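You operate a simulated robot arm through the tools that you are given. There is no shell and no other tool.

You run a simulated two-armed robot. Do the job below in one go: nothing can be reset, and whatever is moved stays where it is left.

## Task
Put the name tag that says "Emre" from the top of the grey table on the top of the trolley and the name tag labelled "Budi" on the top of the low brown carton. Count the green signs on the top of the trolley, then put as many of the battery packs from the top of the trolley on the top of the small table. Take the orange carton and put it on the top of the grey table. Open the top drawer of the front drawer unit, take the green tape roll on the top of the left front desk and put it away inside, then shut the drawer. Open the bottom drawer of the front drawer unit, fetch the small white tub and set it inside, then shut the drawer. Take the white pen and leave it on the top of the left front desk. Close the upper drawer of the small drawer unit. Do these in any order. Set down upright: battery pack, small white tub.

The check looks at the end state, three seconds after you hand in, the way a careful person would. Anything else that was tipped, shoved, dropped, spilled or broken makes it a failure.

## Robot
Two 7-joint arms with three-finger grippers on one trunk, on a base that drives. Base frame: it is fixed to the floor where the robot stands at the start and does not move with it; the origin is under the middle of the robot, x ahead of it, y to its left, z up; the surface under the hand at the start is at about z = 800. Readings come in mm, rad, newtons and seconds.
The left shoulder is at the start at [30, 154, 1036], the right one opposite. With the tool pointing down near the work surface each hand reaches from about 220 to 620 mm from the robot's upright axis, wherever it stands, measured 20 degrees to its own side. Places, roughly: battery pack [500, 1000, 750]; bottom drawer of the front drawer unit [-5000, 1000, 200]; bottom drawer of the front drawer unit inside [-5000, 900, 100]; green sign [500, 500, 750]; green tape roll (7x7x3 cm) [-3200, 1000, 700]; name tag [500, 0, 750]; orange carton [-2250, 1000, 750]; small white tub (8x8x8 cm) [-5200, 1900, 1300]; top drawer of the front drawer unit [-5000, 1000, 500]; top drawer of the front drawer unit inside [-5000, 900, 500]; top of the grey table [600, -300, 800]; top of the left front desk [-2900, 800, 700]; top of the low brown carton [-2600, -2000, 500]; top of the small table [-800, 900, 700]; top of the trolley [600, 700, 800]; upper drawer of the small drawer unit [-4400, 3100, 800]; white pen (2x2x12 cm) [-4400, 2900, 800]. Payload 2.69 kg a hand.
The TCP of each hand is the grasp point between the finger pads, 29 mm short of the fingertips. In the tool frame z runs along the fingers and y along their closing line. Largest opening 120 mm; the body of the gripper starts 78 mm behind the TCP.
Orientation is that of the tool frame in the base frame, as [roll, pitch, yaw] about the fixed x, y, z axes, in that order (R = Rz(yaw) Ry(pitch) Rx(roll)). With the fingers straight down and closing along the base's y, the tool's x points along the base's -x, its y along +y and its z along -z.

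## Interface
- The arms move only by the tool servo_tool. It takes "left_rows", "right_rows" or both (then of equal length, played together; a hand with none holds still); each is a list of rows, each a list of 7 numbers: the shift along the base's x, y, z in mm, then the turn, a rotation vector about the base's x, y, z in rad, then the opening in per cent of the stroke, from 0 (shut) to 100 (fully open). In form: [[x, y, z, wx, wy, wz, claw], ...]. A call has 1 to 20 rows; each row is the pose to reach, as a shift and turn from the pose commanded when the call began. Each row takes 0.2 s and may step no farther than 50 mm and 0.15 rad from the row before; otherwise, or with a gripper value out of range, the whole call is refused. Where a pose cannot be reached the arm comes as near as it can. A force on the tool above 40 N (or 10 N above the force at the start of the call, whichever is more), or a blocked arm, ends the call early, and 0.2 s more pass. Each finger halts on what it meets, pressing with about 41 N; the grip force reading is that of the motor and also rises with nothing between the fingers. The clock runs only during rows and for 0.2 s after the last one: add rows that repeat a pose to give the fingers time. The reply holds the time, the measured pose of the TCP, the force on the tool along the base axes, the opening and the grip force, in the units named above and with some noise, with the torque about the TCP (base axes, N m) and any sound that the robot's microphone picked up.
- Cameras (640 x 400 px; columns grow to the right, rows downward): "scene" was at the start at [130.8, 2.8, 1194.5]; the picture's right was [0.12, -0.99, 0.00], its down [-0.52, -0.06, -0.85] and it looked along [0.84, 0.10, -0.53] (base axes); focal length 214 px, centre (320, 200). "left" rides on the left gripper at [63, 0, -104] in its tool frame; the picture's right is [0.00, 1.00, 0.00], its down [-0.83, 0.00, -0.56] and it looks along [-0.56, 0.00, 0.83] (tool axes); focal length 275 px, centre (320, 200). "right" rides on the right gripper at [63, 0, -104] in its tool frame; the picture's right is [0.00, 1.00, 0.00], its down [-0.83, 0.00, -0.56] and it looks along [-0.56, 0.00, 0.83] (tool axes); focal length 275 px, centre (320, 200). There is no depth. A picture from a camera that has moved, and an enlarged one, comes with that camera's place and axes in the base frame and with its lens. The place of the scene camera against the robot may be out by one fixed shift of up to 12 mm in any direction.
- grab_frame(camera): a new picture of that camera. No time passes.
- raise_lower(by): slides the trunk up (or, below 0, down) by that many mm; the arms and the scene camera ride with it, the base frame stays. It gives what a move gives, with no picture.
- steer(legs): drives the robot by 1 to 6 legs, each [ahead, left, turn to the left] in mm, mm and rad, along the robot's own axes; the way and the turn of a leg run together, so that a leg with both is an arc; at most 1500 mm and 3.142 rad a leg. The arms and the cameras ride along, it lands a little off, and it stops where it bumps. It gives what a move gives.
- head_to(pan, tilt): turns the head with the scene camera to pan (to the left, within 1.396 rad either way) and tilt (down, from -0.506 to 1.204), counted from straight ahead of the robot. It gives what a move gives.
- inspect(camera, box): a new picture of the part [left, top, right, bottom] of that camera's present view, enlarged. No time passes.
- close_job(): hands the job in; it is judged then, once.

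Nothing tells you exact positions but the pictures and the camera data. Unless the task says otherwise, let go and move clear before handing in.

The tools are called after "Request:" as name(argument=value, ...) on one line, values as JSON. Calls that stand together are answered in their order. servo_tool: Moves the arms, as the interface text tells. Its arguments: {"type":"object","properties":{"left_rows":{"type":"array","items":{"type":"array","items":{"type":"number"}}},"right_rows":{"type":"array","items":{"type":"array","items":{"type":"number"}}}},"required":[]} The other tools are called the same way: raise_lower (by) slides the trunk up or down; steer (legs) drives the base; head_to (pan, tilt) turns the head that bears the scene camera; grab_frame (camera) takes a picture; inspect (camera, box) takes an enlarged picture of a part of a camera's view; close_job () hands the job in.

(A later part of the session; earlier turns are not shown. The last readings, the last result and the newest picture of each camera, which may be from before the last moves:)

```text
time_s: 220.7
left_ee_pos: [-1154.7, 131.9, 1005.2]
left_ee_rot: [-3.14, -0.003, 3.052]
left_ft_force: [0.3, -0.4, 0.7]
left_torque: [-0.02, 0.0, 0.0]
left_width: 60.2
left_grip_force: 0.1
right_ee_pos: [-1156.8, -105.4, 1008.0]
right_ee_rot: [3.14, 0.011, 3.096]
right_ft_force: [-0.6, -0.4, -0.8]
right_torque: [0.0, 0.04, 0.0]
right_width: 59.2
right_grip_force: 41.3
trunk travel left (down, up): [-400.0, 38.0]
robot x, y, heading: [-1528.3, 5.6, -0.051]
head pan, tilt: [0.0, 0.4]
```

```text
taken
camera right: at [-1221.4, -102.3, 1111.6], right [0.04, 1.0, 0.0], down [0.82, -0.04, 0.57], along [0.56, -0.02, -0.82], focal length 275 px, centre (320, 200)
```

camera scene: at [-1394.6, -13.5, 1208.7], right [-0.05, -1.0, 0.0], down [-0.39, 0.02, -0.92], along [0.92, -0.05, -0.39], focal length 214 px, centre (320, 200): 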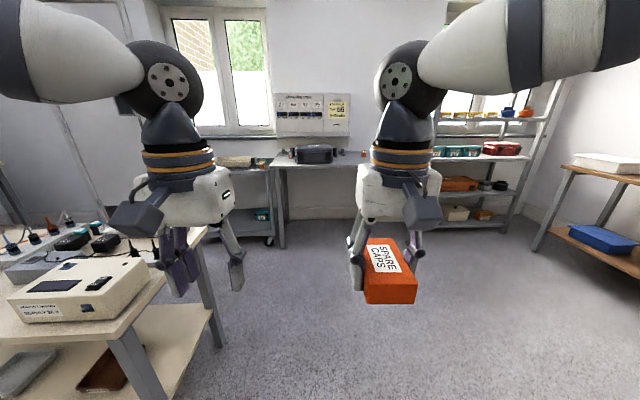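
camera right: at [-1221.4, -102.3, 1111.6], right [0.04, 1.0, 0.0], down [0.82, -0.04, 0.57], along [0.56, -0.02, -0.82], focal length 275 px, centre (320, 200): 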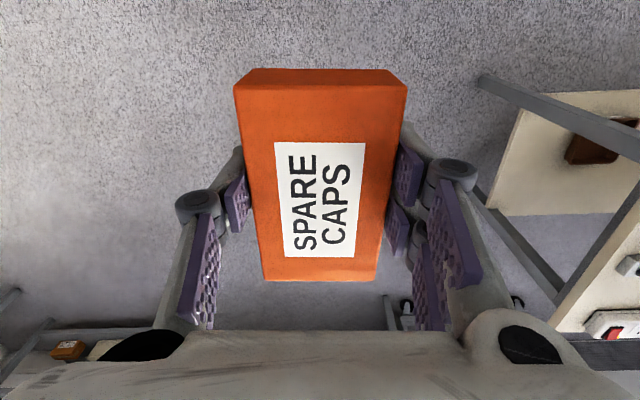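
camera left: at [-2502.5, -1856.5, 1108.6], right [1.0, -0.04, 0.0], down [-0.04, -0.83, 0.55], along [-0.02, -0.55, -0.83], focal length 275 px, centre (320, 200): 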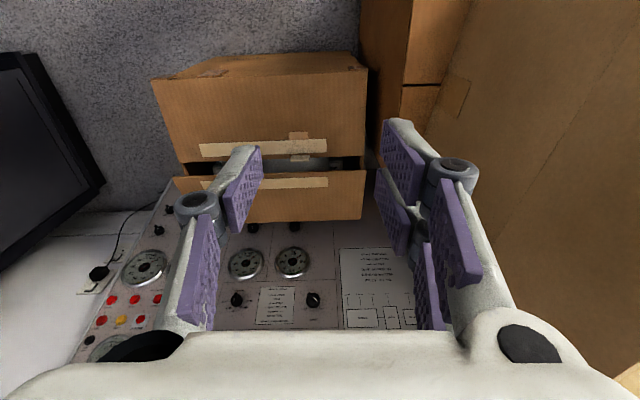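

I straighten the heading, drive ahead past the small table, then sidestep toward the free left-front part of the grey table.

Request:
steer(legs=[[0, 0, 0.052], [1250, 0, 0], [0, 300, 0]])

Request:
head_to(pan=0.0, tilt=0.6)

Request:
grab_frame(camera="scene")

Request:
grab_frame(camera="right")

```text
time_s: 230.1
left_ee_pos: [108.7, 446.5, 1006.1]
left_ee_rot: [-3.14, -0.004, 3.089]
left_ft_force: [0.0, -0.4, -0.4]
left_torque: [0.01, -0.01, 0.0]
left_width: 59.9
left_grip_force: 0.1
right_ee_pos: [113.8, 210.3, 1007.6]
right_ee_rot: [3.141, 0.012, 3.127]
right_ft_force: [0.0, 0.1, -0.6]
right_torque: [-0.01, 0.02, 0.04]
right_width: 59.1
right_grip_force: 41.3
trunk travel left (down, up): [-400.0, 38.0]
robot x, y, heading: [-260.0, 305.3, -0.019]
head pan, tilt: [0.0, 0.4]
```

```text
time_s: 230.8
left_ee_pos: [106.9, 446.5, 1005.9]
left_ee_rot: [-3.14, -0.003, 3.088]
left_ft_force: [-0.1, -0.4, 0.2]
left_torque: [-0.01, 0.01, 0.01]
left_width: 59.9
left_grip_force: 0.0
right_ee_pos: [114.0, 211.1, 1008.2]
right_ee_rot: [3.14, 0.009, 3.129]
right_ft_force: [0.0, -0.1, -0.9]
right_torque: [0.0, 0.0, 0.01]
right_width: 59.2
right_grip_force: 41.2
trunk travel left (down, up): [-400.0, 38.0]
robot x, y, heading: [-262.3, 303.1, -0.018]
head pan, tilt: [0.0, 0.6]
```

```text
taken
camera scene: at [-131.1, 293.7, 1190.6], right [-0.02, -1.0, 0.0], down [-0.56, 0.01, -0.83], along [0.83, -0.01, -0.56], focal length 214 px, centre (320, 200)
```

scene: 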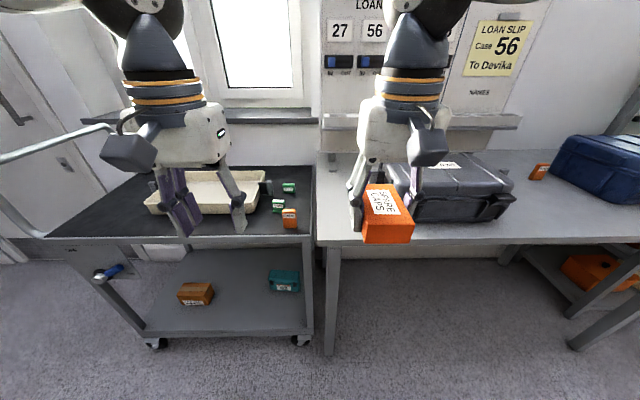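

```text
taken
camera right: at [49.5, 210.7, 1111.6], right [0.01, 1.0, 0.0], down [0.82, -0.01, 0.57], along [0.57, 0.0, -0.82], focal length 275 px, centre (320, 200)
```

right: 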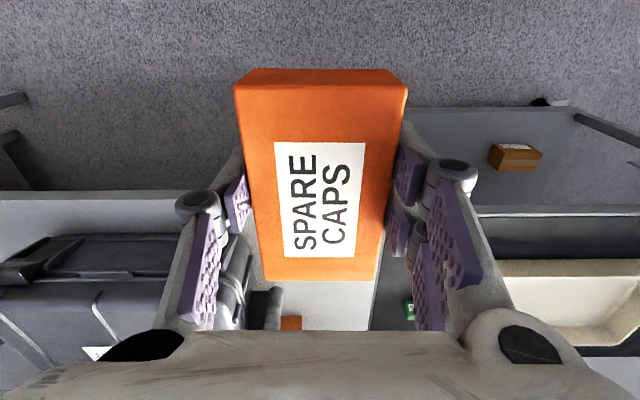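

The table spot ahead is clear. I drive 240 mm forward and check from the right camera.

Request:
steer(legs=[[240, 6, 0.018]])

Request:
grab_frame(camera="right")

Request:
grab_frame(camera="scene")

```text
time_s: 232.6
left_ee_pos: [356.7, 452.5, 1004.9]
left_ee_rot: [-3.14, -0.003, 3.098]
left_ft_force: [0.6, -0.1, -0.7]
left_torque: [0.0, 0.02, 0.02]
left_width: 60.2
left_grip_force: 0.1
right_ee_pos: [364.1, 216.1, 1007.8]
right_ee_rot: [3.14, 0.011, 3.137]
right_ft_force: [0.0, -0.6, -1.9]
right_torque: [0.02, 0.05, -0.04]
right_width: 59.3
right_grip_force: 41.0
trunk travel left (down, up): [-400.0, 38.0]
robot x, y, heading: [-12.7, 304.6, -0.005]
head pan, tilt: [0.0, 0.6]
```

```text
taken
camera right: at [299.8, 216.7, 1111.5], right [0.0, 1.0, 0.0], down [0.83, 0.0, 0.56], along [0.56, 0.0, -0.83], focal length 275 px, centre (320, 200)
```

right: 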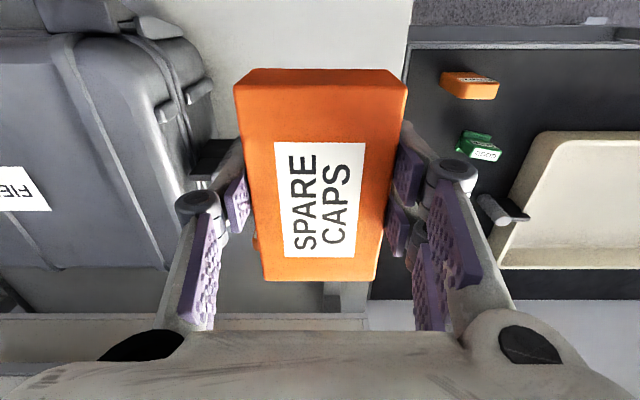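

```text
taken
camera scene: at [118.3, 297.9, 1190.4], right [-0.01, -1.0, 0.0], down [-0.57, 0.0, -0.82], along [0.82, -0.01, -0.57], focal length 214 px, centre (320, 200)
```

scene: 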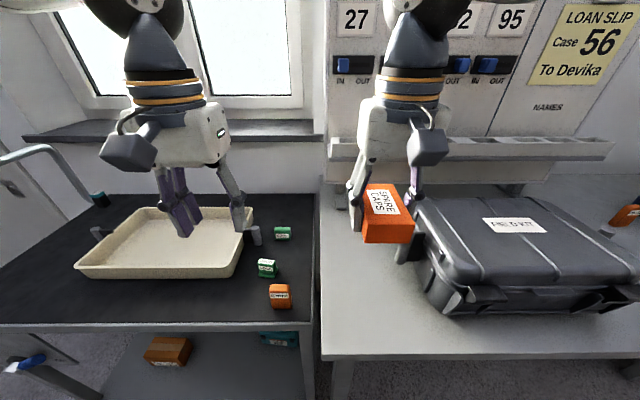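

I lower the carton toward the table at about (350, 218).

Request:
servo_tool(right_rows=[[-7, 2, -40, 0, 0, 0, 45], [-14, 3, -85, 0, 0, 0, 45], [-14, 3, -125, 0, 0, 0, 45], [-14, 3, -150, 0, 0, 0, 45], [-14, 3, -160, 0, 0, 0, 45], [-14, 3, -165, 0, 0, 0, 45], [-14, 3, -165, 0, 0, 0, 45]])

Request:
inspect(camera="scene", box=[300, 140, 500, 340])

Request:
grab_frame(camera="right")

```text
time_s: 234.2
left_ee_pos: [355.9, 453.2, 1005.4]
left_ee_rot: [-3.141, -0.004, 3.098]
left_ft_force: [0.9, -0.2, 0.0]
left_torque: [-0.01, 0.05, 0.02]
left_width: 60.0
left_grip_force: 0.1
right_ee_pos: [349.7, 220.2, 843.1]
right_ee_rot: [3.139, 0.01, 3.138]
right_ft_force: [0.0, 0.3, -0.9]
right_torque: [0.01, -0.01, 0.01]
right_width: 59.1
right_grip_force: 41.2
trunk travel left (down, up): [-400.0, 38.0]
robot x, y, heading: [-13.1, 304.6, -0.006]
head pan, tilt: [0.0, 0.6]
```

```text
2.00 times, centred on (400, 240) of scene
camera zoom: at [117.7, 297.9, 1190.5], right [-0.01, -1.0, 0.0], down [-0.56, 0.0, -0.83], along [0.83, -0.01, -0.56], focal length 429 px, centre (160, 120)
```

zoom: 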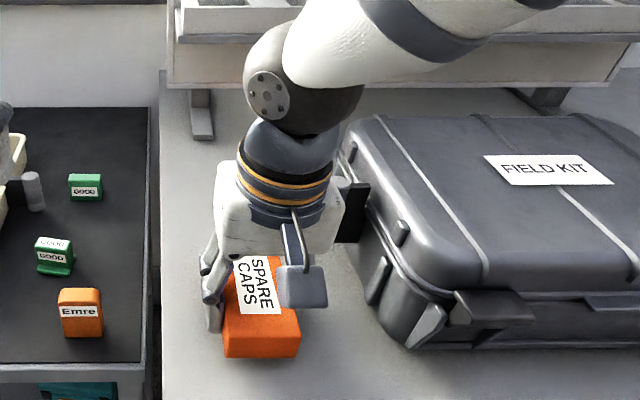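

```text
taken
camera right: at [284.9, 219.8, 946.2], right [0.0, 1.0, 0.0], down [0.82, 0.0, 0.57], along [0.57, 0.0, -0.82], focal length 275 px, centre (320, 200)
```

right: 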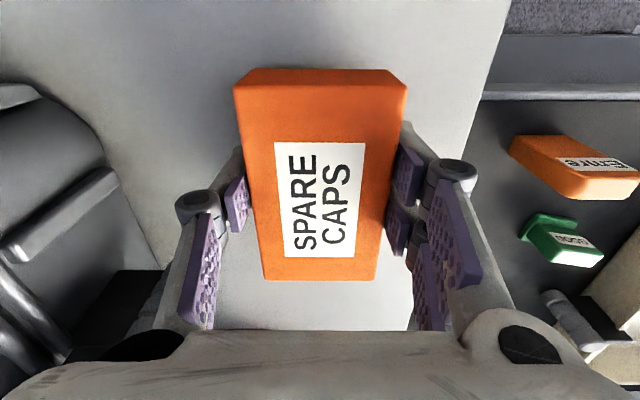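

Almost down and clear of the kit. I lower in small steps to contact.

Request:
servo_tool(right_rows=[[0, 0, -4, 0, 0, 0, 45], [0, 0, -6, 0, 0, 0, 45], [0, 0, -8, 0, 0, 0, 45], [0, 0, -10, 0, 0, 0, 45], [0, 0, -11, 0, 0, 0, 45], [0, 0, -12, 0, 0, 0, 45]])

```text
time_s: 235.6
left_ee_pos: [355.5, 453.3, 1006.0]
left_ee_rot: [-3.138, -0.002, 3.099]
left_ft_force: [-0.6, -0.3, 0.1]
left_torque: [-0.03, -0.01, 0.02]
left_width: 60.0
left_grip_force: 0.1
right_ee_pos: [350.4, 221.4, 829.9]
right_ee_rot: [3.141, 0.01, 3.138]
right_ft_force: [1.1, -0.4, -1.0]
right_torque: [0.0, -0.01, 0.03]
right_width: 59.2
right_grip_force: 41.0
trunk travel left (down, up): [-400.0, 38.0]
robot x, y, heading: [-13.1, 306.8, -0.004]
head pan, tilt: [0.0, 0.6]
```

Request:
servo_tool(right_rows=[[0, 0, -1, 0, 0, 0, 45], [0, 0, -2, 0, 0, 0, 45], [0, 0, -3, 0, 0, 0, 45], [0, 0, -4, 0, 0, 0, 45], [0, 0, -5, 0, 0, 0, 45]])

```text
time_s: 236.8
left_ee_pos: [355.2, 453.2, 1005.7]
left_ee_rot: [-3.141, -0.003, 3.097]
left_ft_force: [-0.3, -0.6, 0.0]
left_torque: [0.0, 0.01, -0.04]
left_width: 59.8
left_grip_force: 0.0
right_ee_pos: [348.7, 220.2, 827.3]
right_ee_rot: [3.141, 0.014, 3.137]
right_ft_force: [1.9, 0.7, 15.8]
right_torque: [-0.47, 0.45, 0.05]
right_width: 59.1
right_grip_force: 41.4
trunk travel left (down, up): [-400.0, 38.0]
robot x, y, heading: [-13.2, 308.3, -0.01]
head pan, tilt: [0.0, 0.6]
```

Contact at 16 N. I release and lift off.

Request:
servo_tool(right_rows=[[0, 0, 1, 0, 0, 0, 55], [0, 0, 1, 0, 0, 0, 72], [0, 0, 1, 0, 0, 0, 75], [0, 0, 20, 0, 0, 0, 75], [0, 0, 60, 0, 0, 0, 75], [0, 0, 105, 0, 0, 0, 75], [0, 0, 150, 0, 0, 0, 75], [0, 0, 185, 0, 0, 0, 75]])

Request:
grab_frame(camera="right")

Request:
grab_frame(camera="scene")

```text
time_s: 238.6
left_ee_pos: [354.6, 452.6, 1006.0]
left_ee_rot: [-3.141, -0.004, 3.099]
left_ft_force: [0.1, -0.1, 0.4]
left_torque: [-0.03, -0.03, -0.01]
left_width: 59.9
left_grip_force: 0.0
right_ee_pos: [349.9, 219.7, 1007.0]
right_ee_rot: [3.141, 0.013, 3.138]
right_ft_force: [-0.1, -0.7, -0.4]
right_torque: [-0.03, 0.03, 0.01]
right_width: 90.2
right_grip_force: 0.0
trunk travel left (down, up): [-400.0, 38.0]
robot x, y, heading: [-15.5, 306.2, -0.011]
head pan, tilt: [0.0, 0.6]
```

```text
taken
camera right: at [284.9, 220.4, 1112.3], right [0.0, 1.0, 0.0], down [0.82, 0.0, 0.57], along [0.57, 0.0, -0.82], focal length 275 px, centre (320, 200)
```

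right: 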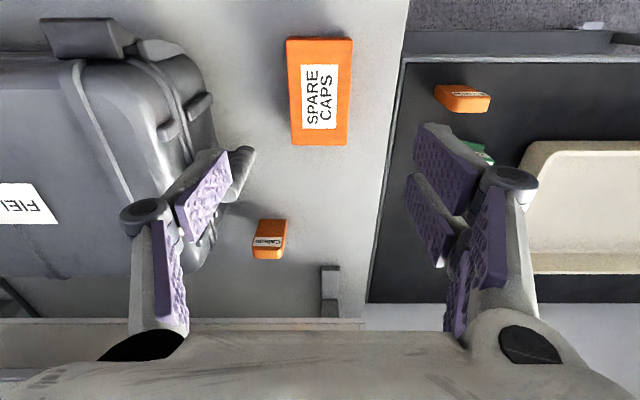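

```text
taken
camera scene: at [117.5, 297.9, 1190.5], right [-0.01, -1.0, 0.0], down [-0.56, 0.0, -0.83], along [0.83, -0.01, -0.56], focal length 214 px, centre (320, 200)
```

scene: 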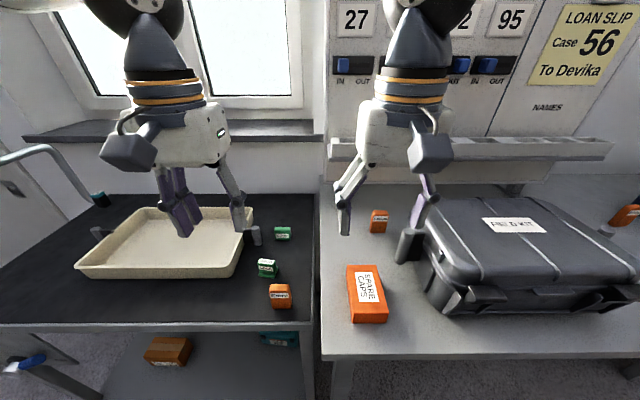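

The orange carton lies on the grey table. Next I head to the far part of the room: back off, face +y, and drive past the small table.

Request:
steer(legs=[[-170, 0, 0], [0, 0, 1.58]])

Request:
head_to(pan=0.3, tilt=0.3)

Request:
grab_frame(camera="scene")

```text
time_s: 244.0
left_ee_pos: [-343.6, 669.2, 1005.6]
left_ee_rot: [-3.14, -0.003, -1.572]
left_ft_force: [-0.2, -1.9, 0.8]
left_torque: [-0.03, -0.01, 0.03]
left_width: 59.8
left_grip_force: 0.2
right_ee_pos: [-111.8, 674.4, 1008.5]
right_ee_rot: [3.139, 0.013, -1.531]
right_ft_force: [0.4, 0.1, 0.1]
right_torque: [0.0, -0.01, -0.01]
right_width: 90.2
right_grip_force: 0.1
trunk travel left (down, up): [-400.0, 38.0]
robot x, y, heading: [-181.4, 307.5, 1.603]
head pan, tilt: [0.0, 0.6]
```

```text
time_s: 244.8
left_ee_pos: [-344.8, 669.4, 1006.1]
left_ee_rot: [-3.139, -0.004, -1.572]
left_ft_force: [0.3, 0.3, -0.3]
left_torque: [0.04, -0.02, 0.0]
left_width: 60.1
left_grip_force: 0.1
right_ee_pos: [-111.4, 674.6, 1007.0]
right_ee_rot: [3.138, 0.012, -1.532]
right_ft_force: [0.4, 1.0, -0.3]
right_torque: [-0.03, 0.01, -0.03]
right_width: 90.0
right_grip_force: 0.2
trunk travel left (down, up): [-400.0, 38.0]
robot x, y, heading: [-183.3, 309.4, 1.609]
head pan, tilt: [0.3, 0.3]
```

```text
taken
camera scene: at [-218.1, 433.7, 1217.9], right [0.94, 0.33, 0.0], down [0.1, -0.28, -0.96], along [-0.31, 0.9, -0.3], focal length 214 px, centre (320, 200)
```

scene: 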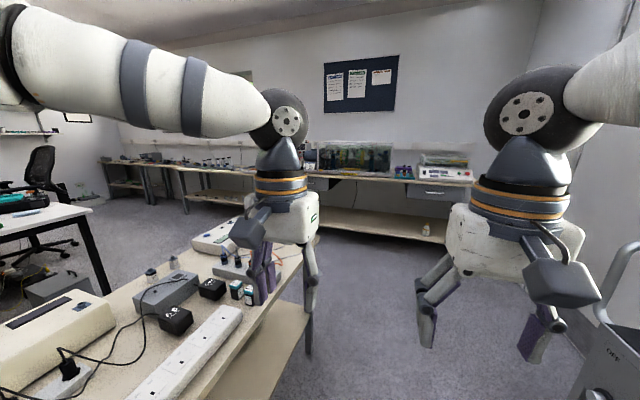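

Clear ahead. I straighten, drive to y≈1800 and turn to face -x.

Request:
steer(legs=[[0, 0, -0.036], [1450, 0, 0], [0, 0, 1.571], [1200, 0, 0]])

Request:
head_to(pan=0.3, tilt=0.3)

Request:
grab_frame(camera="scene")

Request:
head_to(pan=-0.3, tilt=0.3)

Request:
grab_frame(camera="scene")

```text
time_s: 261.8
left_ee_pos: [-1718.3, 1764.9, 1005.5]
left_ee_rot: [-3.139, -0.002, -0.133]
left_ft_force: [-0.7, 0.0, 0.0]
left_torque: [0.03, -0.01, -0.02]
left_width: 59.9
left_grip_force: 0.0
right_ee_pos: [-1691.1, 1996.7, 1008.5]
right_ee_rot: [3.139, 0.01, -0.096]
right_ft_force: [0.5, -0.2, 0.4]
right_torque: [0.02, -0.02, -0.01]
right_width: 90.1
right_grip_force: 0.0
trunk travel left (down, up): [-400.0, 38.0]
robot x, y, heading: [-1339.1, 1877.6, 3.042]
head pan, tilt: [0.3, 0.3]
```

```text
time_s: 262.4
left_ee_pos: [-1718.0, 1765.8, 1005.9]
left_ee_rot: [-3.14, -0.003, -0.133]
left_ft_force: [0.0, 0.0, 0.0]
left_torque: [-0.02, 0.02, 0.02]
left_width: 60.0
left_grip_force: 0.0
right_ee_pos: [-1690.9, 1996.9, 1007.4]
right_ee_rot: [3.139, 0.01, -0.093]
right_ft_force: [0.3, 0.2, -0.4]
right_torque: [0.0, 0.01, 0.01]
right_width: 89.8
right_grip_force: 0.1
trunk travel left (down, up): [-400.0, 38.0]
robot x, y, heading: [-1337.4, 1876.3, 3.045]
head pan, tilt: [0.3, 0.3]
```

```text
taken
camera scene: at [-1477.8, 1855.0, 1218.0], right [-0.2, 0.98, 0.0], down [0.29, 0.06, -0.96], along [-0.94, -0.19, -0.3], focal length 214 px, centre (320, 200)
```

scene: 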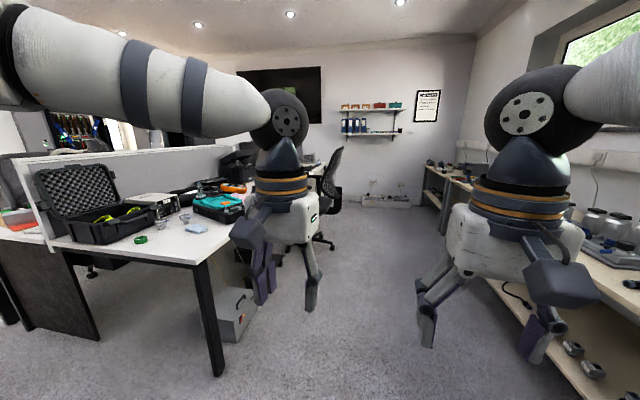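

```text
time_s: 263.4
left_ee_pos: [-1717.4, 1764.0, 1005.8]
left_ee_rot: [-3.14, -0.005, -0.134]
left_ft_force: [0.2, 0.2, -0.2]
left_torque: [0.02, -0.02, 0.02]
left_width: 60.0
left_grip_force: 0.1
right_ee_pos: [-1691.1, 1996.5, 1008.5]
right_ee_rot: [3.141, 0.011, -0.094]
right_ft_force: [-0.9, 0.2, -0.3]
right_torque: [0.02, 0.0, -0.03]
right_width: 89.8
right_grip_force: 0.0
trunk travel left (down, up): [-400.0, 38.0]
robot x, y, heading: [-1338.0, 1879.7, 3.039]
head pan, tilt: [-0.3, 0.3]
```

```text
taken
camera scene: at [-1472.4, 1909.9, 1218.0], right [0.39, 0.92, 0.0], down [0.27, -0.11, -0.96], along [-0.88, 0.37, -0.3], focal length 214 px, centre (320, 200)
```

scene: 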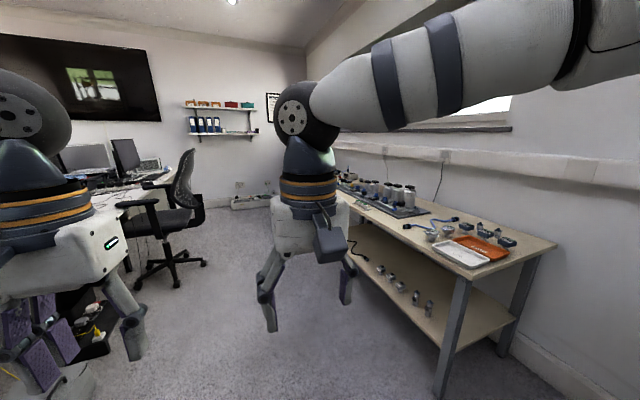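

The left front desk's far part and a chair lie ahead, a bench runs along the window. I straighten and drive on to about x = -2700 to look at the desk from its open side.

Request:
steer(legs=[[0, 0, 0.1], [1350, -100, 0]])

Request:
head_to(pan=0.9, tilt=0.45)

Request:
grab_frame(camera="scene")

Request:
head_to(pan=0.0, tilt=0.3)

Request:
grab_frame(camera="scene")

```text
time_s: 270.6
left_ee_pos: [-3046.2, 1847.3, 1005.0]
left_ee_rot: [-3.138, -0.003, -0.054]
left_ft_force: [0.3, 0.0, -0.3]
left_torque: [0.02, -0.01, 0.04]
left_width: 59.9
left_grip_force: 0.0
right_ee_pos: [-3038.3, 2080.1, 1007.6]
right_ee_rot: [3.139, 0.013, -0.014]
right_ft_force: [0.0, -0.2, 1.2]
right_torque: [-0.02, 0.01, 0.01]
right_width: 89.8
right_grip_force: 0.0
trunk travel left (down, up): [-400.0, 38.0]
robot x, y, heading: [-2675.2, 1983.2, 3.124]
head pan, tilt: [-0.3, 0.3]
```

```text
time_s: 272.0
left_ee_pos: [-3045.4, 1847.6, 1006.7]
left_ee_rot: [-3.14, -0.002, -0.052]
left_ft_force: [0.5, -0.4, 0.3]
left_torque: [0.03, 0.01, 0.02]
left_width: 59.9
left_grip_force: 0.0
right_ee_pos: [-3037.5, 2080.2, 1007.3]
right_ee_rot: [3.141, 0.01, -0.015]
right_ft_force: [0.0, 0.6, 0.9]
right_torque: [0.02, 0.02, -0.01]
right_width: 89.8
right_grip_force: 0.0
trunk travel left (down, up): [-400.0, 38.0]
robot x, y, heading: [-2678.4, 1991.4, 3.119]
head pan, tilt: [0.901, 0.45]
```

```text
taken
camera scene: at [-2783.4, 1911.0, 1204.1], right [-0.77, 0.64, 0.0], down [0.28, 0.34, -0.9], along [-0.57, -0.7, -0.44], focal length 214 px, centre (320, 200)
```

scene: 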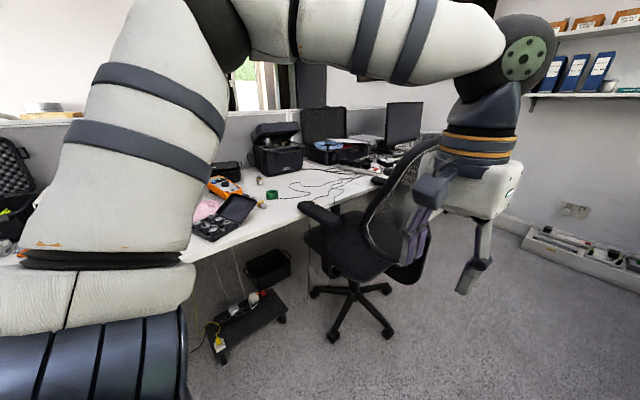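

```text
time_s: 273.2
left_ee_pos: [-3045.6, 1846.7, 1005.6]
left_ee_rot: [-3.14, -0.004, -0.055]
left_ft_force: [0.2, 0.1, 0.1]
left_torque: [-0.02, 0.0, 0.01]
left_width: 59.9
left_grip_force: 0.0
right_ee_pos: [-3038.3, 2079.0, 1008.1]
right_ee_rot: [3.139, 0.012, -0.013]
right_ft_force: [-0.4, 0.1, -0.9]
right_torque: [-0.02, 0.01, 0.0]
right_width: 90.4
right_grip_force: 0.0
trunk travel left (down, up): [-400.0, 38.0]
robot x, y, heading: [-2675.8, 1989.7, 3.124]
head pan, tilt: [0.0, 0.3]
```

```text
taken
camera scene: at [-2818.3, 1983.5, 1218.0], right [0.02, 1.0, 0.0], down [0.3, 0.0, -0.96], along [-0.96, 0.02, -0.3], focal length 214 px, centre (320, 200)
```

scene: 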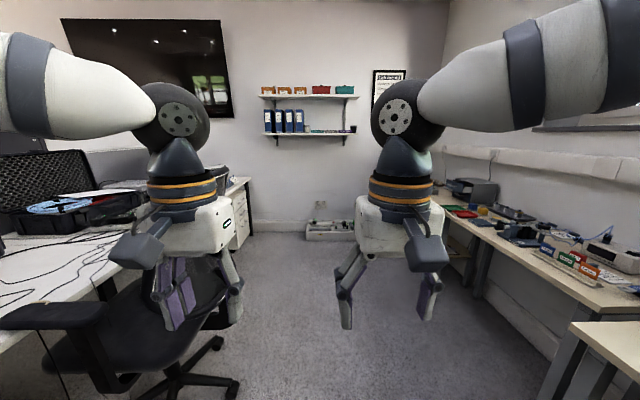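

I spot the green tape roll near (-3240, 947), with a chair just beyond it. I drive ahead and turn to face the desk, keeping to the right side of the chair.

Request:
steer(legs=[[334, 0, 0], [0, 0, 1.588]])

Request:
head_to(pan=-0.2, tilt=0.5)

Request:
grab_frame(camera="scene")

Request:
inspect(camera="scene", box=[240, 80, 480, 240])

```text
time_s: 279.3
left_ee_pos: [-2860.4, 1628.1, 1005.2]
left_ee_rot: [-3.139, -0.004, 1.534]
left_ft_force: [0.1, 0.1, 0.2]
left_torque: [-0.02, -0.02, -0.01]
left_width: 59.8
left_grip_force: 0.0
right_ee_pos: [-3093.9, 1632.1, 1006.9]
right_ee_rot: [3.14, 0.012, 1.574]
right_ft_force: [0.4, 0.9, -0.9]
right_torque: [-0.03, -0.02, -0.01]
right_width: 90.3
right_grip_force: 0.0
trunk travel left (down, up): [-400.0, 38.0]
robot x, y, heading: [-3012.5, 1996.6, -1.57]
head pan, tilt: [0.0, 0.3]
```

```text
time_s: 280.0
left_ee_pos: [-2862.4, 1629.4, 1005.7]
left_ee_rot: [-3.141, -0.003, 1.533]
left_ft_force: [-0.2, 0.2, -0.1]
left_torque: [-0.01, 0.01, -0.02]
left_width: 60.2
left_grip_force: 0.0
right_ee_pos: [-3094.4, 1632.3, 1008.0]
right_ee_rot: [3.141, 0.012, 1.572]
right_ft_force: [0.5, -0.2, 0.1]
right_torque: [0.02, 0.02, 0.0]
right_width: 89.9
right_grip_force: 0.1
trunk travel left (down, up): [-400.0, 38.0]
robot x, y, heading: [-3013.2, 1991.8, -1.57]
head pan, tilt: [-0.201, 0.499]
```

```text
taken
camera scene: at [-3031.4, 1852.7, 1199.7], right [-0.98, 0.2, 0.0], down [0.1, 0.47, -0.88], along [-0.18, -0.86, -0.48], focal length 214 px, centre (320, 200)
```

scene: 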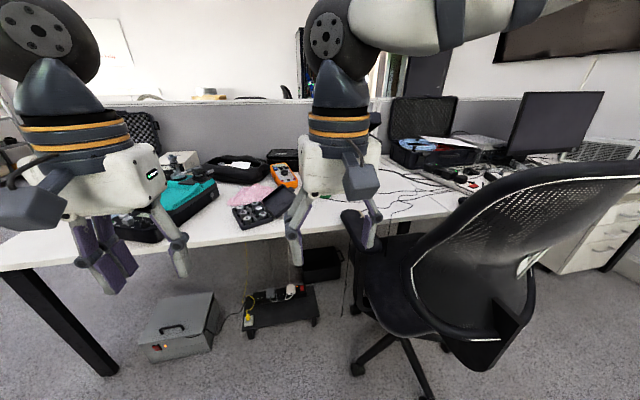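

```text
2.50 times, centred on (360, 160) of scene
camera zoom: at [-3031.4, 1852.7, 1199.7], right [-0.98, 0.2, 0.0], down [0.1, 0.47, -0.88], along [-0.18, -0.86, -0.48], focal length 536 px, centre (220, 300)
```

zoom: 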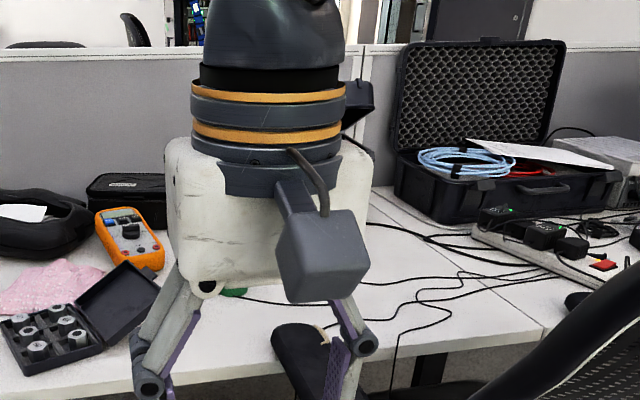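

The roll is at about (-3238, 985); the chair's back is just to the right. I sidestep left 50 mm and extend the right arm forward first, so its elbow is tucked before driving in.

Request:
steer(legs=[[0, 50, 0]])

Request:
servo_tool(right_rows=[[-30, -25, 0, 0, 0, 0, 90], [-60, -55, -5, 0, 0, 0, 90], [-90, -85, -15, 0, 0, 0, 90], [-120, -115, -25, 0, 0, 0, 90], [-150, -140, -35, 0, 0, 0, 90], [-178, -160, -45, 0, 0, 0, 90]])

Request:
head_to(pan=-0.7, tilt=0.6)

Request:
grab_frame(camera="scene")

Request:
grab_frame(camera="right")

```text
time_s: 281.1
left_ee_pos: [-2810.2, 1628.5, 1005.4]
left_ee_rot: [-3.139, -0.004, 1.532]
left_ft_force: [0.5, 0.4, -0.3]
left_torque: [0.0, 0.04, 0.0]
left_width: 60.1
left_grip_force: 0.1
right_ee_pos: [-3042.8, 1633.4, 1006.8]
right_ee_rot: [3.138, 0.011, 1.574]
right_ft_force: [-0.2, -0.4, 0.1]
right_torque: [-0.04, 0.02, 0.0]
right_width: 89.9
right_grip_force: 0.1
trunk travel left (down, up): [-400.0, 38.0]
robot x, y, heading: [-2959.5, 1994.7, -1.574]
head pan, tilt: [-0.201, 0.499]
```

```text
time_s: 282.5
left_ee_pos: [-2810.7, 1628.0, 1005.7]
left_ee_rot: [-3.141, -0.005, 1.531]
left_ft_force: [-0.2, -0.3, -0.4]
left_torque: [0.04, 0.0, -0.01]
left_width: 60.1
left_grip_force: 0.0
right_ee_pos: [-3222.0, 1471.6, 964.3]
right_ee_rot: [3.14, 0.013, 1.573]
right_ft_force: [-0.5, -0.1, 0.2]
right_torque: [-0.01, -0.01, -0.03]
right_width: 108.1
right_grip_force: 0.1
trunk travel left (down, up): [-400.0, 38.0]
robot x, y, heading: [-2957.7, 1995.3, -1.578]
head pan, tilt: [-0.201, 0.499]
```

```text
time_s: 283.4
left_ee_pos: [-2810.6, 1627.4, 1006.6]
left_ee_rot: [-3.139, -0.003, 1.533]
left_ft_force: [0.5, 0.1, 0.3]
left_torque: [-0.01, 0.0, 0.0]
left_width: 60.1
left_grip_force: 0.1
right_ee_pos: [-3222.5, 1472.3, 964.0]
right_ee_rot: [3.14, 0.012, 1.573]
right_ft_force: [-0.2, 0.1, 0.2]
right_torque: [0.01, 0.01, 0.01]
right_width: 107.8
right_grip_force: 0.1
trunk travel left (down, up): [-400.0, 38.0]
robot x, y, heading: [-2955.3, 1994.6, -1.574]
head pan, tilt: [-0.7, 0.6]
```

```text
taken
camera scene: at [-3019.1, 1874.2, 1190.5], right [-0.76, 0.65, 0.0], down [0.36, 0.43, -0.83], along [-0.53, -0.63, -0.56], focal length 214 px, centre (320, 200)
```

scene: 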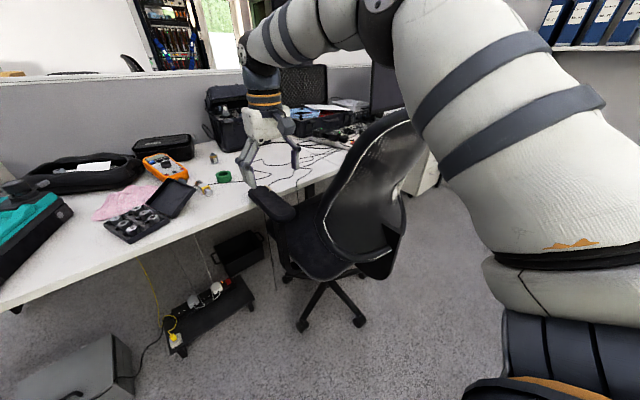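

```text
taken
camera right: at [-3223.1, 1537.3, 1068.8], right [1.0, 0.01, 0.0], down [0.0, -0.82, 0.57], along [0.01, -0.57, -0.82], focal length 275 px, centre (320, 200)
```

right: 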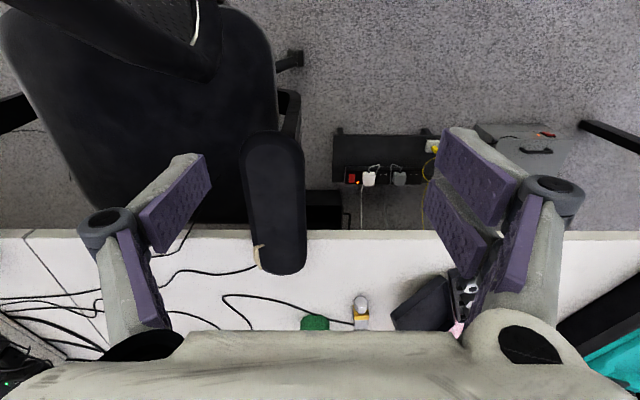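

The shoulder part of the right arm would pass close to the chair, so I sidestep 57 mm more to the left before driving in, watching the clearance.

Request:
steer(legs=[[0, 57, 0], [330, 0, 0]])

Request:
head_to(pan=-1.0, tilt=0.5)

Request:
grab_frame(camera="scene")

Request:
grab_frame(camera="right")

```text
time_s: 286.3
left_ee_pos: [-2754.9, 1304.0, 1005.7]
left_ee_rot: [-3.139, -0.002, 1.533]
left_ft_force: [-0.5, -0.6, 0.1]
left_torque: [0.04, 0.01, 0.05]
left_width: 60.1
left_grip_force: 0.2
right_ee_pos: [-3167.4, 1148.2, 965.1]
right_ee_rot: [3.141, 0.01, 1.571]
right_ft_force: [-0.4, -0.5, 0.6]
right_torque: [0.01, -0.01, -0.02]
right_width: 108.1
right_grip_force: 0.0
trunk travel left (down, up): [-400.0, 38.0]
robot x, y, heading: [-2903.8, 1675.0, -1.573]
head pan, tilt: [-0.7, 0.6]
```

```text
time_s: 287.1
left_ee_pos: [-2755.3, 1305.1, 1006.2]
left_ee_rot: [-3.139, -0.004, 1.532]
left_ft_force: [0.7, -0.7, -0.5]
left_torque: [0.0, -0.01, 0.04]
left_width: 60.2
left_grip_force: 0.0
right_ee_pos: [-3166.4, 1149.6, 964.3]
right_ee_rot: [3.139, 0.011, 1.573]
right_ft_force: [-0.2, 0.8, -0.6]
right_torque: [-0.02, 0.0, 0.0]
right_width: 107.8
right_grip_force: 0.0
trunk travel left (down, up): [-400.0, 38.0]
robot x, y, heading: [-2902.1, 1671.1, -1.574]
head pan, tilt: [-1.0, 0.499]
```

```text
taken
camera scene: at [-2984.0, 1569.4, 1199.6], right [-0.54, 0.84, 0.0], down [0.4, 0.26, -0.88], along [-0.74, -0.47, -0.48], focal length 214 px, centre (320, 200)
```

scene: 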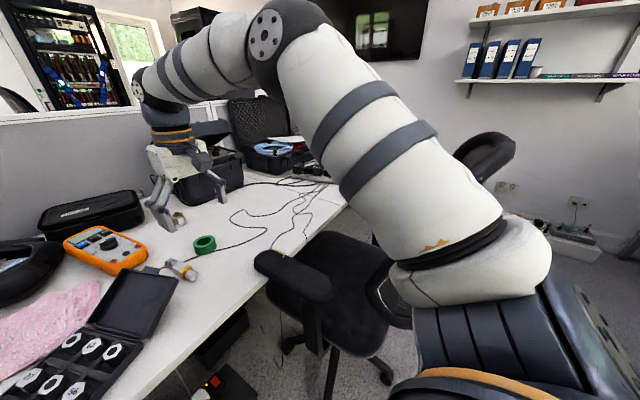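

```text
taken
camera right: at [-3168.3, 1213.7, 1068.8], right [1.0, 0.01, 0.0], down [0.0, -0.82, 0.57], along [0.01, -0.57, -0.82], focal length 275 px, centre (320, 200)
```

right: 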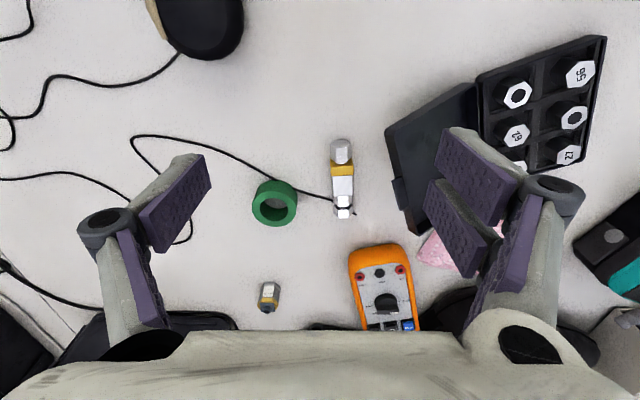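

The roll shows at about (-3231, 983), 7 cm wide. I sidestep 12 mm more and drive the last 170 mm in slow steps alongside the chair.

Request:
steer(legs=[[0, 12, 0], [90, 0, 0]])

Request:
head_to(pan=-1.3, tilt=0.6)

Request:
grab_frame(camera="scene")

```text
time_s: 288.6
left_ee_pos: [-2745.4, 1216.0, 1006.3]
left_ee_rot: [-3.138, -0.004, 1.532]
left_ft_force: [-0.5, -0.4, -1.0]
left_torque: [0.08, -0.01, -0.02]
left_width: 60.1
left_grip_force: 0.1
right_ee_pos: [-3155.3, 1060.2, 965.1]
right_ee_rot: [3.139, 0.012, 1.572]
right_ft_force: [-0.9, 0.0, 0.4]
right_torque: [0.04, -0.01, 0.04]
right_width: 108.1
right_grip_force: 0.0
trunk travel left (down, up): [-400.0, 38.0]
robot x, y, heading: [-2893.6, 1579.6, -1.575]
head pan, tilt: [-1.0, 0.499]
```

```text
time_s: 289.4
left_ee_pos: [-2744.6, 1216.2, 1005.4]
left_ee_rot: [-3.14, -0.006, 1.535]
left_ft_force: [0.2, 0.4, 0.5]
left_torque: [-0.04, 0.02, 0.0]
left_width: 60.0
left_grip_force: 0.1
right_ee_pos: [-3155.9, 1060.1, 963.6]
right_ee_rot: [3.14, 0.011, 1.572]
right_ft_force: [0.4, -0.4, 0.0]
right_torque: [-0.02, -0.01, 0.0]
right_width: 107.6
right_grip_force: 0.2
trunk travel left (down, up): [-400.0, 38.0]
robot x, y, heading: [-2891.7, 1583.7, -1.576]
head pan, tilt: [-1.3, 0.6]
```

```text
taken
camera scene: at [-2980.9, 1506.5, 1190.5], right [-0.27, 0.96, 0.0], down [0.54, 0.15, -0.83], along [-0.8, -0.22, -0.56], focal length 214 px, centre (320, 200)
```

scene: 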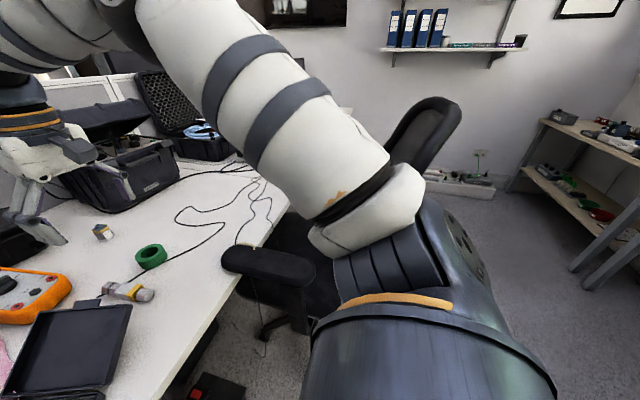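

The shoulder is alongside the chair back without touching. I go the last 85 mm.

Request:
steer(legs=[[85, 0, 0]])

Request:
grab_frame(camera="right")

Request:
head_to(pan=-0.6, tilt=0.6)

Request:
grab_frame(camera="scene")

```text
time_s: 290.4
left_ee_pos: [-2744.7, 1132.7, 1005.4]
left_ee_rot: [-3.14, -0.004, 1.53]
left_ft_force: [-0.2, -0.4, 0.1]
left_torque: [0.05, -0.01, -0.01]
left_width: 59.9
left_grip_force: 0.1
right_ee_pos: [-3156.1, 976.6, 963.9]
right_ee_rot: [3.139, 0.01, 1.571]
right_ft_force: [-0.4, -0.6, -0.3]
right_torque: [0.06, -0.04, 0.02]
right_width: 107.9
right_grip_force: 0.2
trunk travel left (down, up): [-400.0, 38.0]
robot x, y, heading: [-2892.4, 1497.0, -1.567]
head pan, tilt: [-1.3, 0.6]
```

```text
taken
camera right: at [-3157.5, 1040.8, 1068.5], right [1.0, 0.01, 0.0], down [0.0, -0.82, 0.57], along [0.0, -0.57, -0.82], focal length 275 px, centre (320, 200)
```

right: 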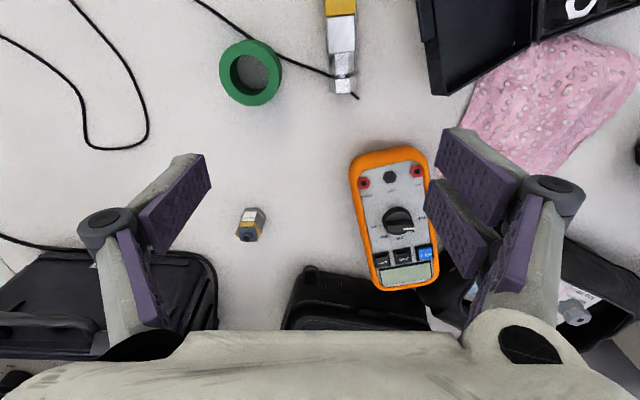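

```text
time_s: 291.5
left_ee_pos: [-2745.2, 1132.3, 1006.5]
left_ee_rot: [-3.14, -0.005, 1.53]
left_ft_force: [-0.4, -0.6, 0.7]
left_torque: [0.0, 0.01, 0.01]
left_width: 60.2
left_grip_force: 0.0
right_ee_pos: [-3156.2, 977.6, 965.3]
right_ee_rot: [3.141, 0.013, 1.573]
right_ft_force: [0.0, -0.5, 0.4]
right_torque: [-0.01, 0.05, 0.02]
right_width: 108.0
right_grip_force: 0.1
trunk travel left (down, up): [-400.0, 38.0]
robot x, y, heading: [-2894.8, 1501.1, -1.572]
head pan, tilt: [-0.6, 0.6]
```

```text
taken
camera scene: at [-2946.2, 1373.1, 1190.5], right [-0.82, 0.57, 0.0], down [0.32, 0.46, -0.83], along [-0.47, -0.68, -0.56], focal length 214 px, centre (320, 200)
```

scene: 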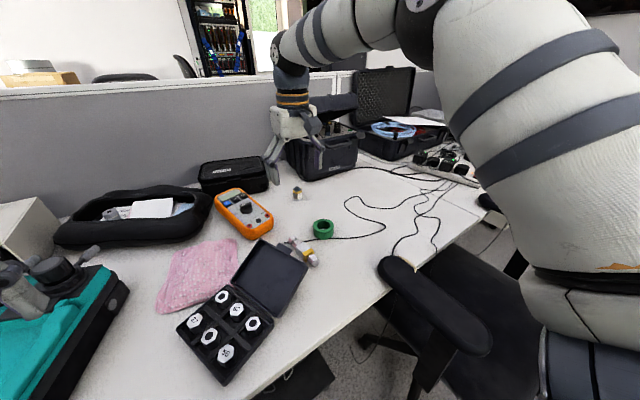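

The roll's top is at z≈750, centre (-3231, 987). A cable touches its upper right side, so I turn the hand about −0.64 rad so both fingers come down clear of it, and hover.

Request:
servo_tool(right_rows=[[-25, 3, -10, 0, 0, -0.13, 90], [-50, 6, -30, 0, 0, -0.26, 90], [-75, 10, -60, 0, 0, -0.39, 90], [-75, 10, -95, 0, 0, -0.52, 90], [-75, 10, -115, 0, 0, -0.64, 90], [-75, 10, -115, 0, 0, -0.64, 90]])

Request:
grab_frame(camera="right")

Request:
inspect(camera="scene", box=[220, 60, 420, 280])

```text
time_s: 292.9
left_ee_pos: [-2744.7, 1132.4, 1006.3]
left_ee_rot: [-3.14, -0.002, 1.531]
left_ft_force: [0.8, 0.7, -0.2]
left_torque: [0.03, -0.02, -0.01]
left_width: 59.8
left_grip_force: 0.0
right_ee_pos: [-3230.4, 987.1, 850.9]
right_ee_rot: [3.139, 0.014, 0.93]
right_ft_force: [0.6, 0.6, 0.4]
right_torque: [0.01, 0.0, -0.02]
right_width: 108.1
right_grip_force: 0.1
trunk travel left (down, up): [-400.0, 38.0]
robot x, y, heading: [-2890.5, 1497.8, -1.571]
head pan, tilt: [-0.6, 0.6]
```

```text
taken
camera right: at [-3192.5, 1039.0, 954.4], right [0.8, -0.59, 0.0], down [-0.49, -0.66, 0.57], along [-0.33, -0.46, -0.82], focal length 275 px, centre (320, 200)
```

right: 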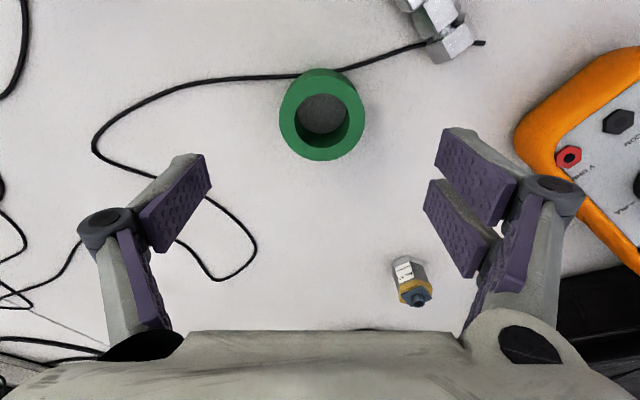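

```text
1.82 times, centred on (320, 170) of scene
camera zoom: at [-2946.0, 1373.1, 1190.6], right [-0.82, 0.57, 0.0], down [0.32, 0.47, -0.83], along [-0.47, -0.68, -0.56], focal length 390 px, centre (320, 254)
```

zoom: 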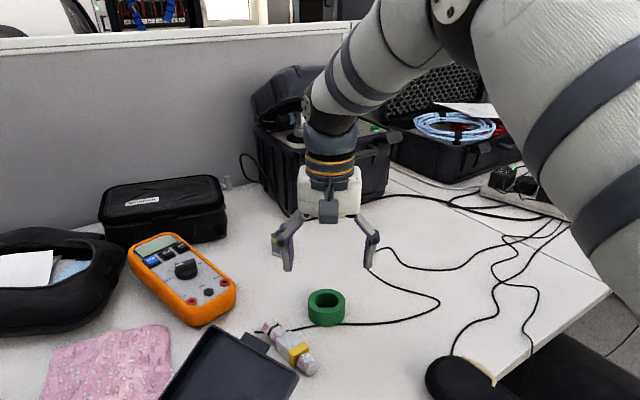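

The ring is centred between the fingers and the cable stays beside them. I lower to just above the desk and close.

Request:
servo_tool(right_rows=[[1, -1, -40, 0, 0, 0, 90], [1, -1, -75, 0, 0, 0, 90], [1, -1, -88, 0, 0, 0, 90], [1, -1, -93, 0, 0, 0, 90], [1, -1, -96, 0, 0, 0, 90], [1, -1, -96, 0, 0, 0, 90]])

Request:
grab_frame(camera="right")

```text
time_s: 294.3
left_ee_pos: [-2745.5, 1132.6, 1005.9]
left_ee_rot: [-3.14, -0.004, 1.531]
left_ft_force: [-0.1, 0.4, -0.2]
left_torque: [-0.02, 0.03, 0.0]
left_width: 60.1
left_grip_force: 0.0
right_ee_pos: [-3230.3, 985.5, 754.8]
right_ee_rot: [3.14, 0.013, 0.932]
right_ft_force: [0.3, -0.2, -0.1]
right_torque: [0.02, 0.02, 0.0]
right_width: 107.8
right_grip_force: 0.1
trunk travel left (down, up): [-400.0, 38.0]
robot x, y, heading: [-2889.3, 1502.5, -1.574]
head pan, tilt: [-0.6, 0.6]
```

```text
taken
camera right: at [-3192.9, 1037.5, 858.1], right [0.81, -0.59, 0.0], down [-0.49, -0.66, 0.57], along [-0.33, -0.46, -0.82], focal length 275 px, centre (320, 200)
```

right: 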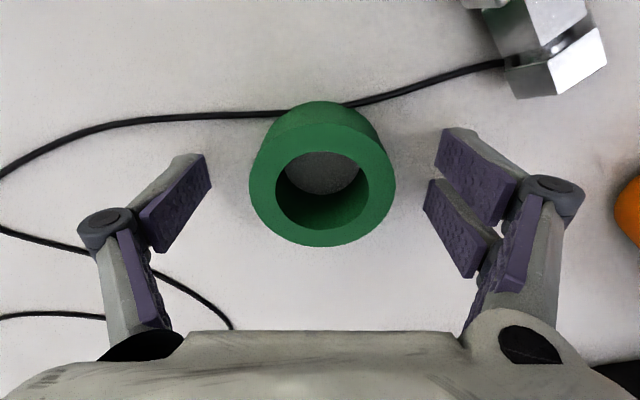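

I close on the roll and lift it.

Request:
servo_tool(right_rows=[[0, 0, 0, 0, 0, 0, 70], [0, 0, 0, 0, 0, 0, 45], [0, 0, 0, 0, 0, 0, 45], [0, 0, 0, 0, 0, 0, 45], [0, 0, 15, 0, 0, 0, 45], [0, 0, 50, 0, 0, 0, 45], [0, 0, 95, 0, 0, 0, 45], [0, 0, 140, 0, 0, 0, 45]])

Request:
grab_frame(camera="right")

```text
time_s: 296.1
left_ee_pos: [-2744.0, 1131.7, 1006.8]
left_ee_rot: [-3.14, -0.002, 1.531]
left_ft_force: [0.2, 0.4, -0.3]
left_torque: [0.0, -0.03, -0.06]
left_width: 59.7
left_grip_force: 0.0
right_ee_pos: [-3230.8, 986.0, 894.8]
right_ee_rot: [3.14, 0.011, 0.933]
right_ft_force: [-0.1, 0.5, 0.1]
right_torque: [0.02, -0.02, -0.01]
right_width: 60.2
right_grip_force: 40.8
trunk travel left (down, up): [-400.0, 38.0]
robot x, y, heading: [-2894.0, 1501.4, -1.574]
head pan, tilt: [-0.6, 0.6]
```

```text
taken
camera right: at [-3192.5, 1038.4, 999.0], right [0.81, -0.59, 0.0], down [-0.49, -0.66, 0.57], along [-0.33, -0.46, -0.82], focal length 275 px, centre (320, 200)
```

right: 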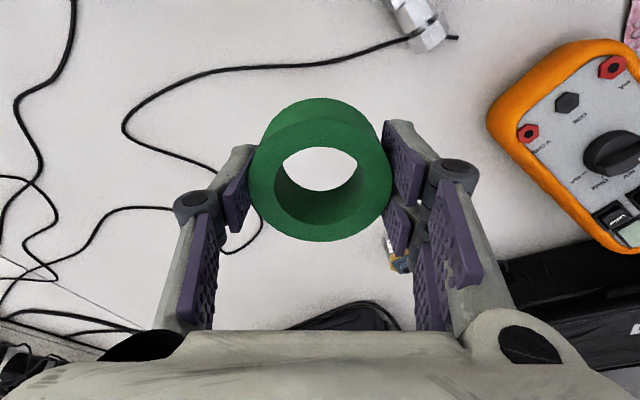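

The roll is held. I raise the hand, turn it back straight, then back straight out from beside the chair.

Request:
servo_tool(right_rows=[[20, 0, 25, 0, 0, 0.13, 45], [45, -3, 50, 0, 0, 0.26, 45], [75, -8, 70, 0, 0, 0.39, 45], [75, -8, 70, 0, 0, 0.52, 45], [75, -8, 70, 0, 0, 0.64, 45]])

Request:
steer(legs=[[-550, 0, 0]])

Request:
head_to(pan=-1.2, tilt=0.2)

Request:
grab_frame(camera="scene")

```text
time_s: 297.3
left_ee_pos: [-2744.3, 1131.6, 1006.5]
left_ee_rot: [-3.138, -0.004, 1.531]
left_ft_force: [-0.1, 0.0, -0.2]
left_torque: [-0.01, 0.0, -0.01]
left_width: 60.1
left_grip_force: 0.0
right_ee_pos: [-3155.6, 978.6, 964.0]
right_ee_rot: [3.14, 0.012, 1.575]
right_ft_force: [0.0, 0.3, -0.6]
right_torque: [-0.03, -0.02, -0.01]
right_width: 60.3
right_grip_force: 41.1
trunk travel left (down, up): [-400.0, 38.0]
robot x, y, heading: [-2895.2, 1501.9, -1.575]
head pan, tilt: [-0.6, 0.6]
```

```text
time_s: 300.4
left_ee_pos: [-2742.3, 1672.2, 1006.8]
left_ee_rot: [-3.142, -0.003, 1.539]
left_ft_force: [0.4, 0.6, 0.7]
left_torque: [-0.01, 0.03, 0.02]
left_width: 60.1
left_grip_force: 0.0
right_ee_pos: [-3151.9, 1514.4, 964.2]
right_ee_rot: [3.14, 0.012, 1.579]
right_ft_force: [-0.5, 0.3, -0.6]
right_torque: [0.0, -0.04, 0.02]
right_width: 60.2
right_grip_force: 40.7
trunk travel left (down, up): [-400.0, 38.0]
robot x, y, heading: [-2891.7, 2040.9, -1.566]
head pan, tilt: [-0.6, 0.6]
```

```text
time_s: 301.4
left_ee_pos: [-2742.7, 1672.3, 1005.3]
left_ee_rot: [-3.139, -0.005, 1.539]
left_ft_force: [-0.1, -0.3, -0.1]
left_torque: [0.0, -0.02, 0.0]
left_width: 60.0
left_grip_force: 0.1
right_ee_pos: [-3153.0, 1513.6, 962.6]
right_ee_rot: [3.141, 0.014, 1.579]
right_ft_force: [0.0, 0.7, -1.7]
right_torque: [-0.03, 0.0, 0.02]
right_width: 59.6
right_grip_force: 41.0
trunk travel left (down, up): [-400.0, 38.0]
robot x, y, heading: [-2892.1, 2036.2, -1.566]
head pan, tilt: [-1.201, 0.201]
```

```text
taken
camera scene: at [-2982.8, 1949.8, 1227.2], right [-0.37, 0.93, 0.0], down [0.19, 0.07, -0.98], along [-0.91, -0.36, -0.2], focal length 214 px, centre (320, 200)
```

scene: 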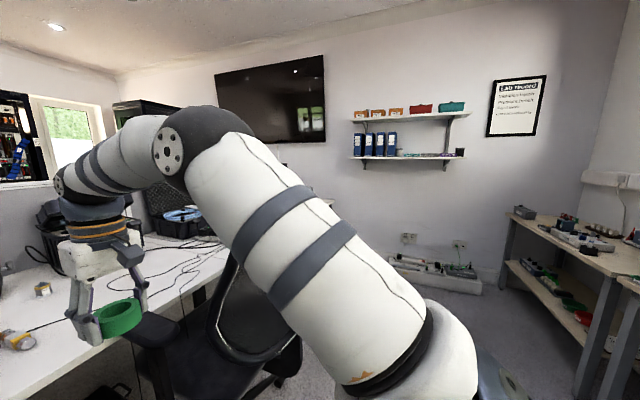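

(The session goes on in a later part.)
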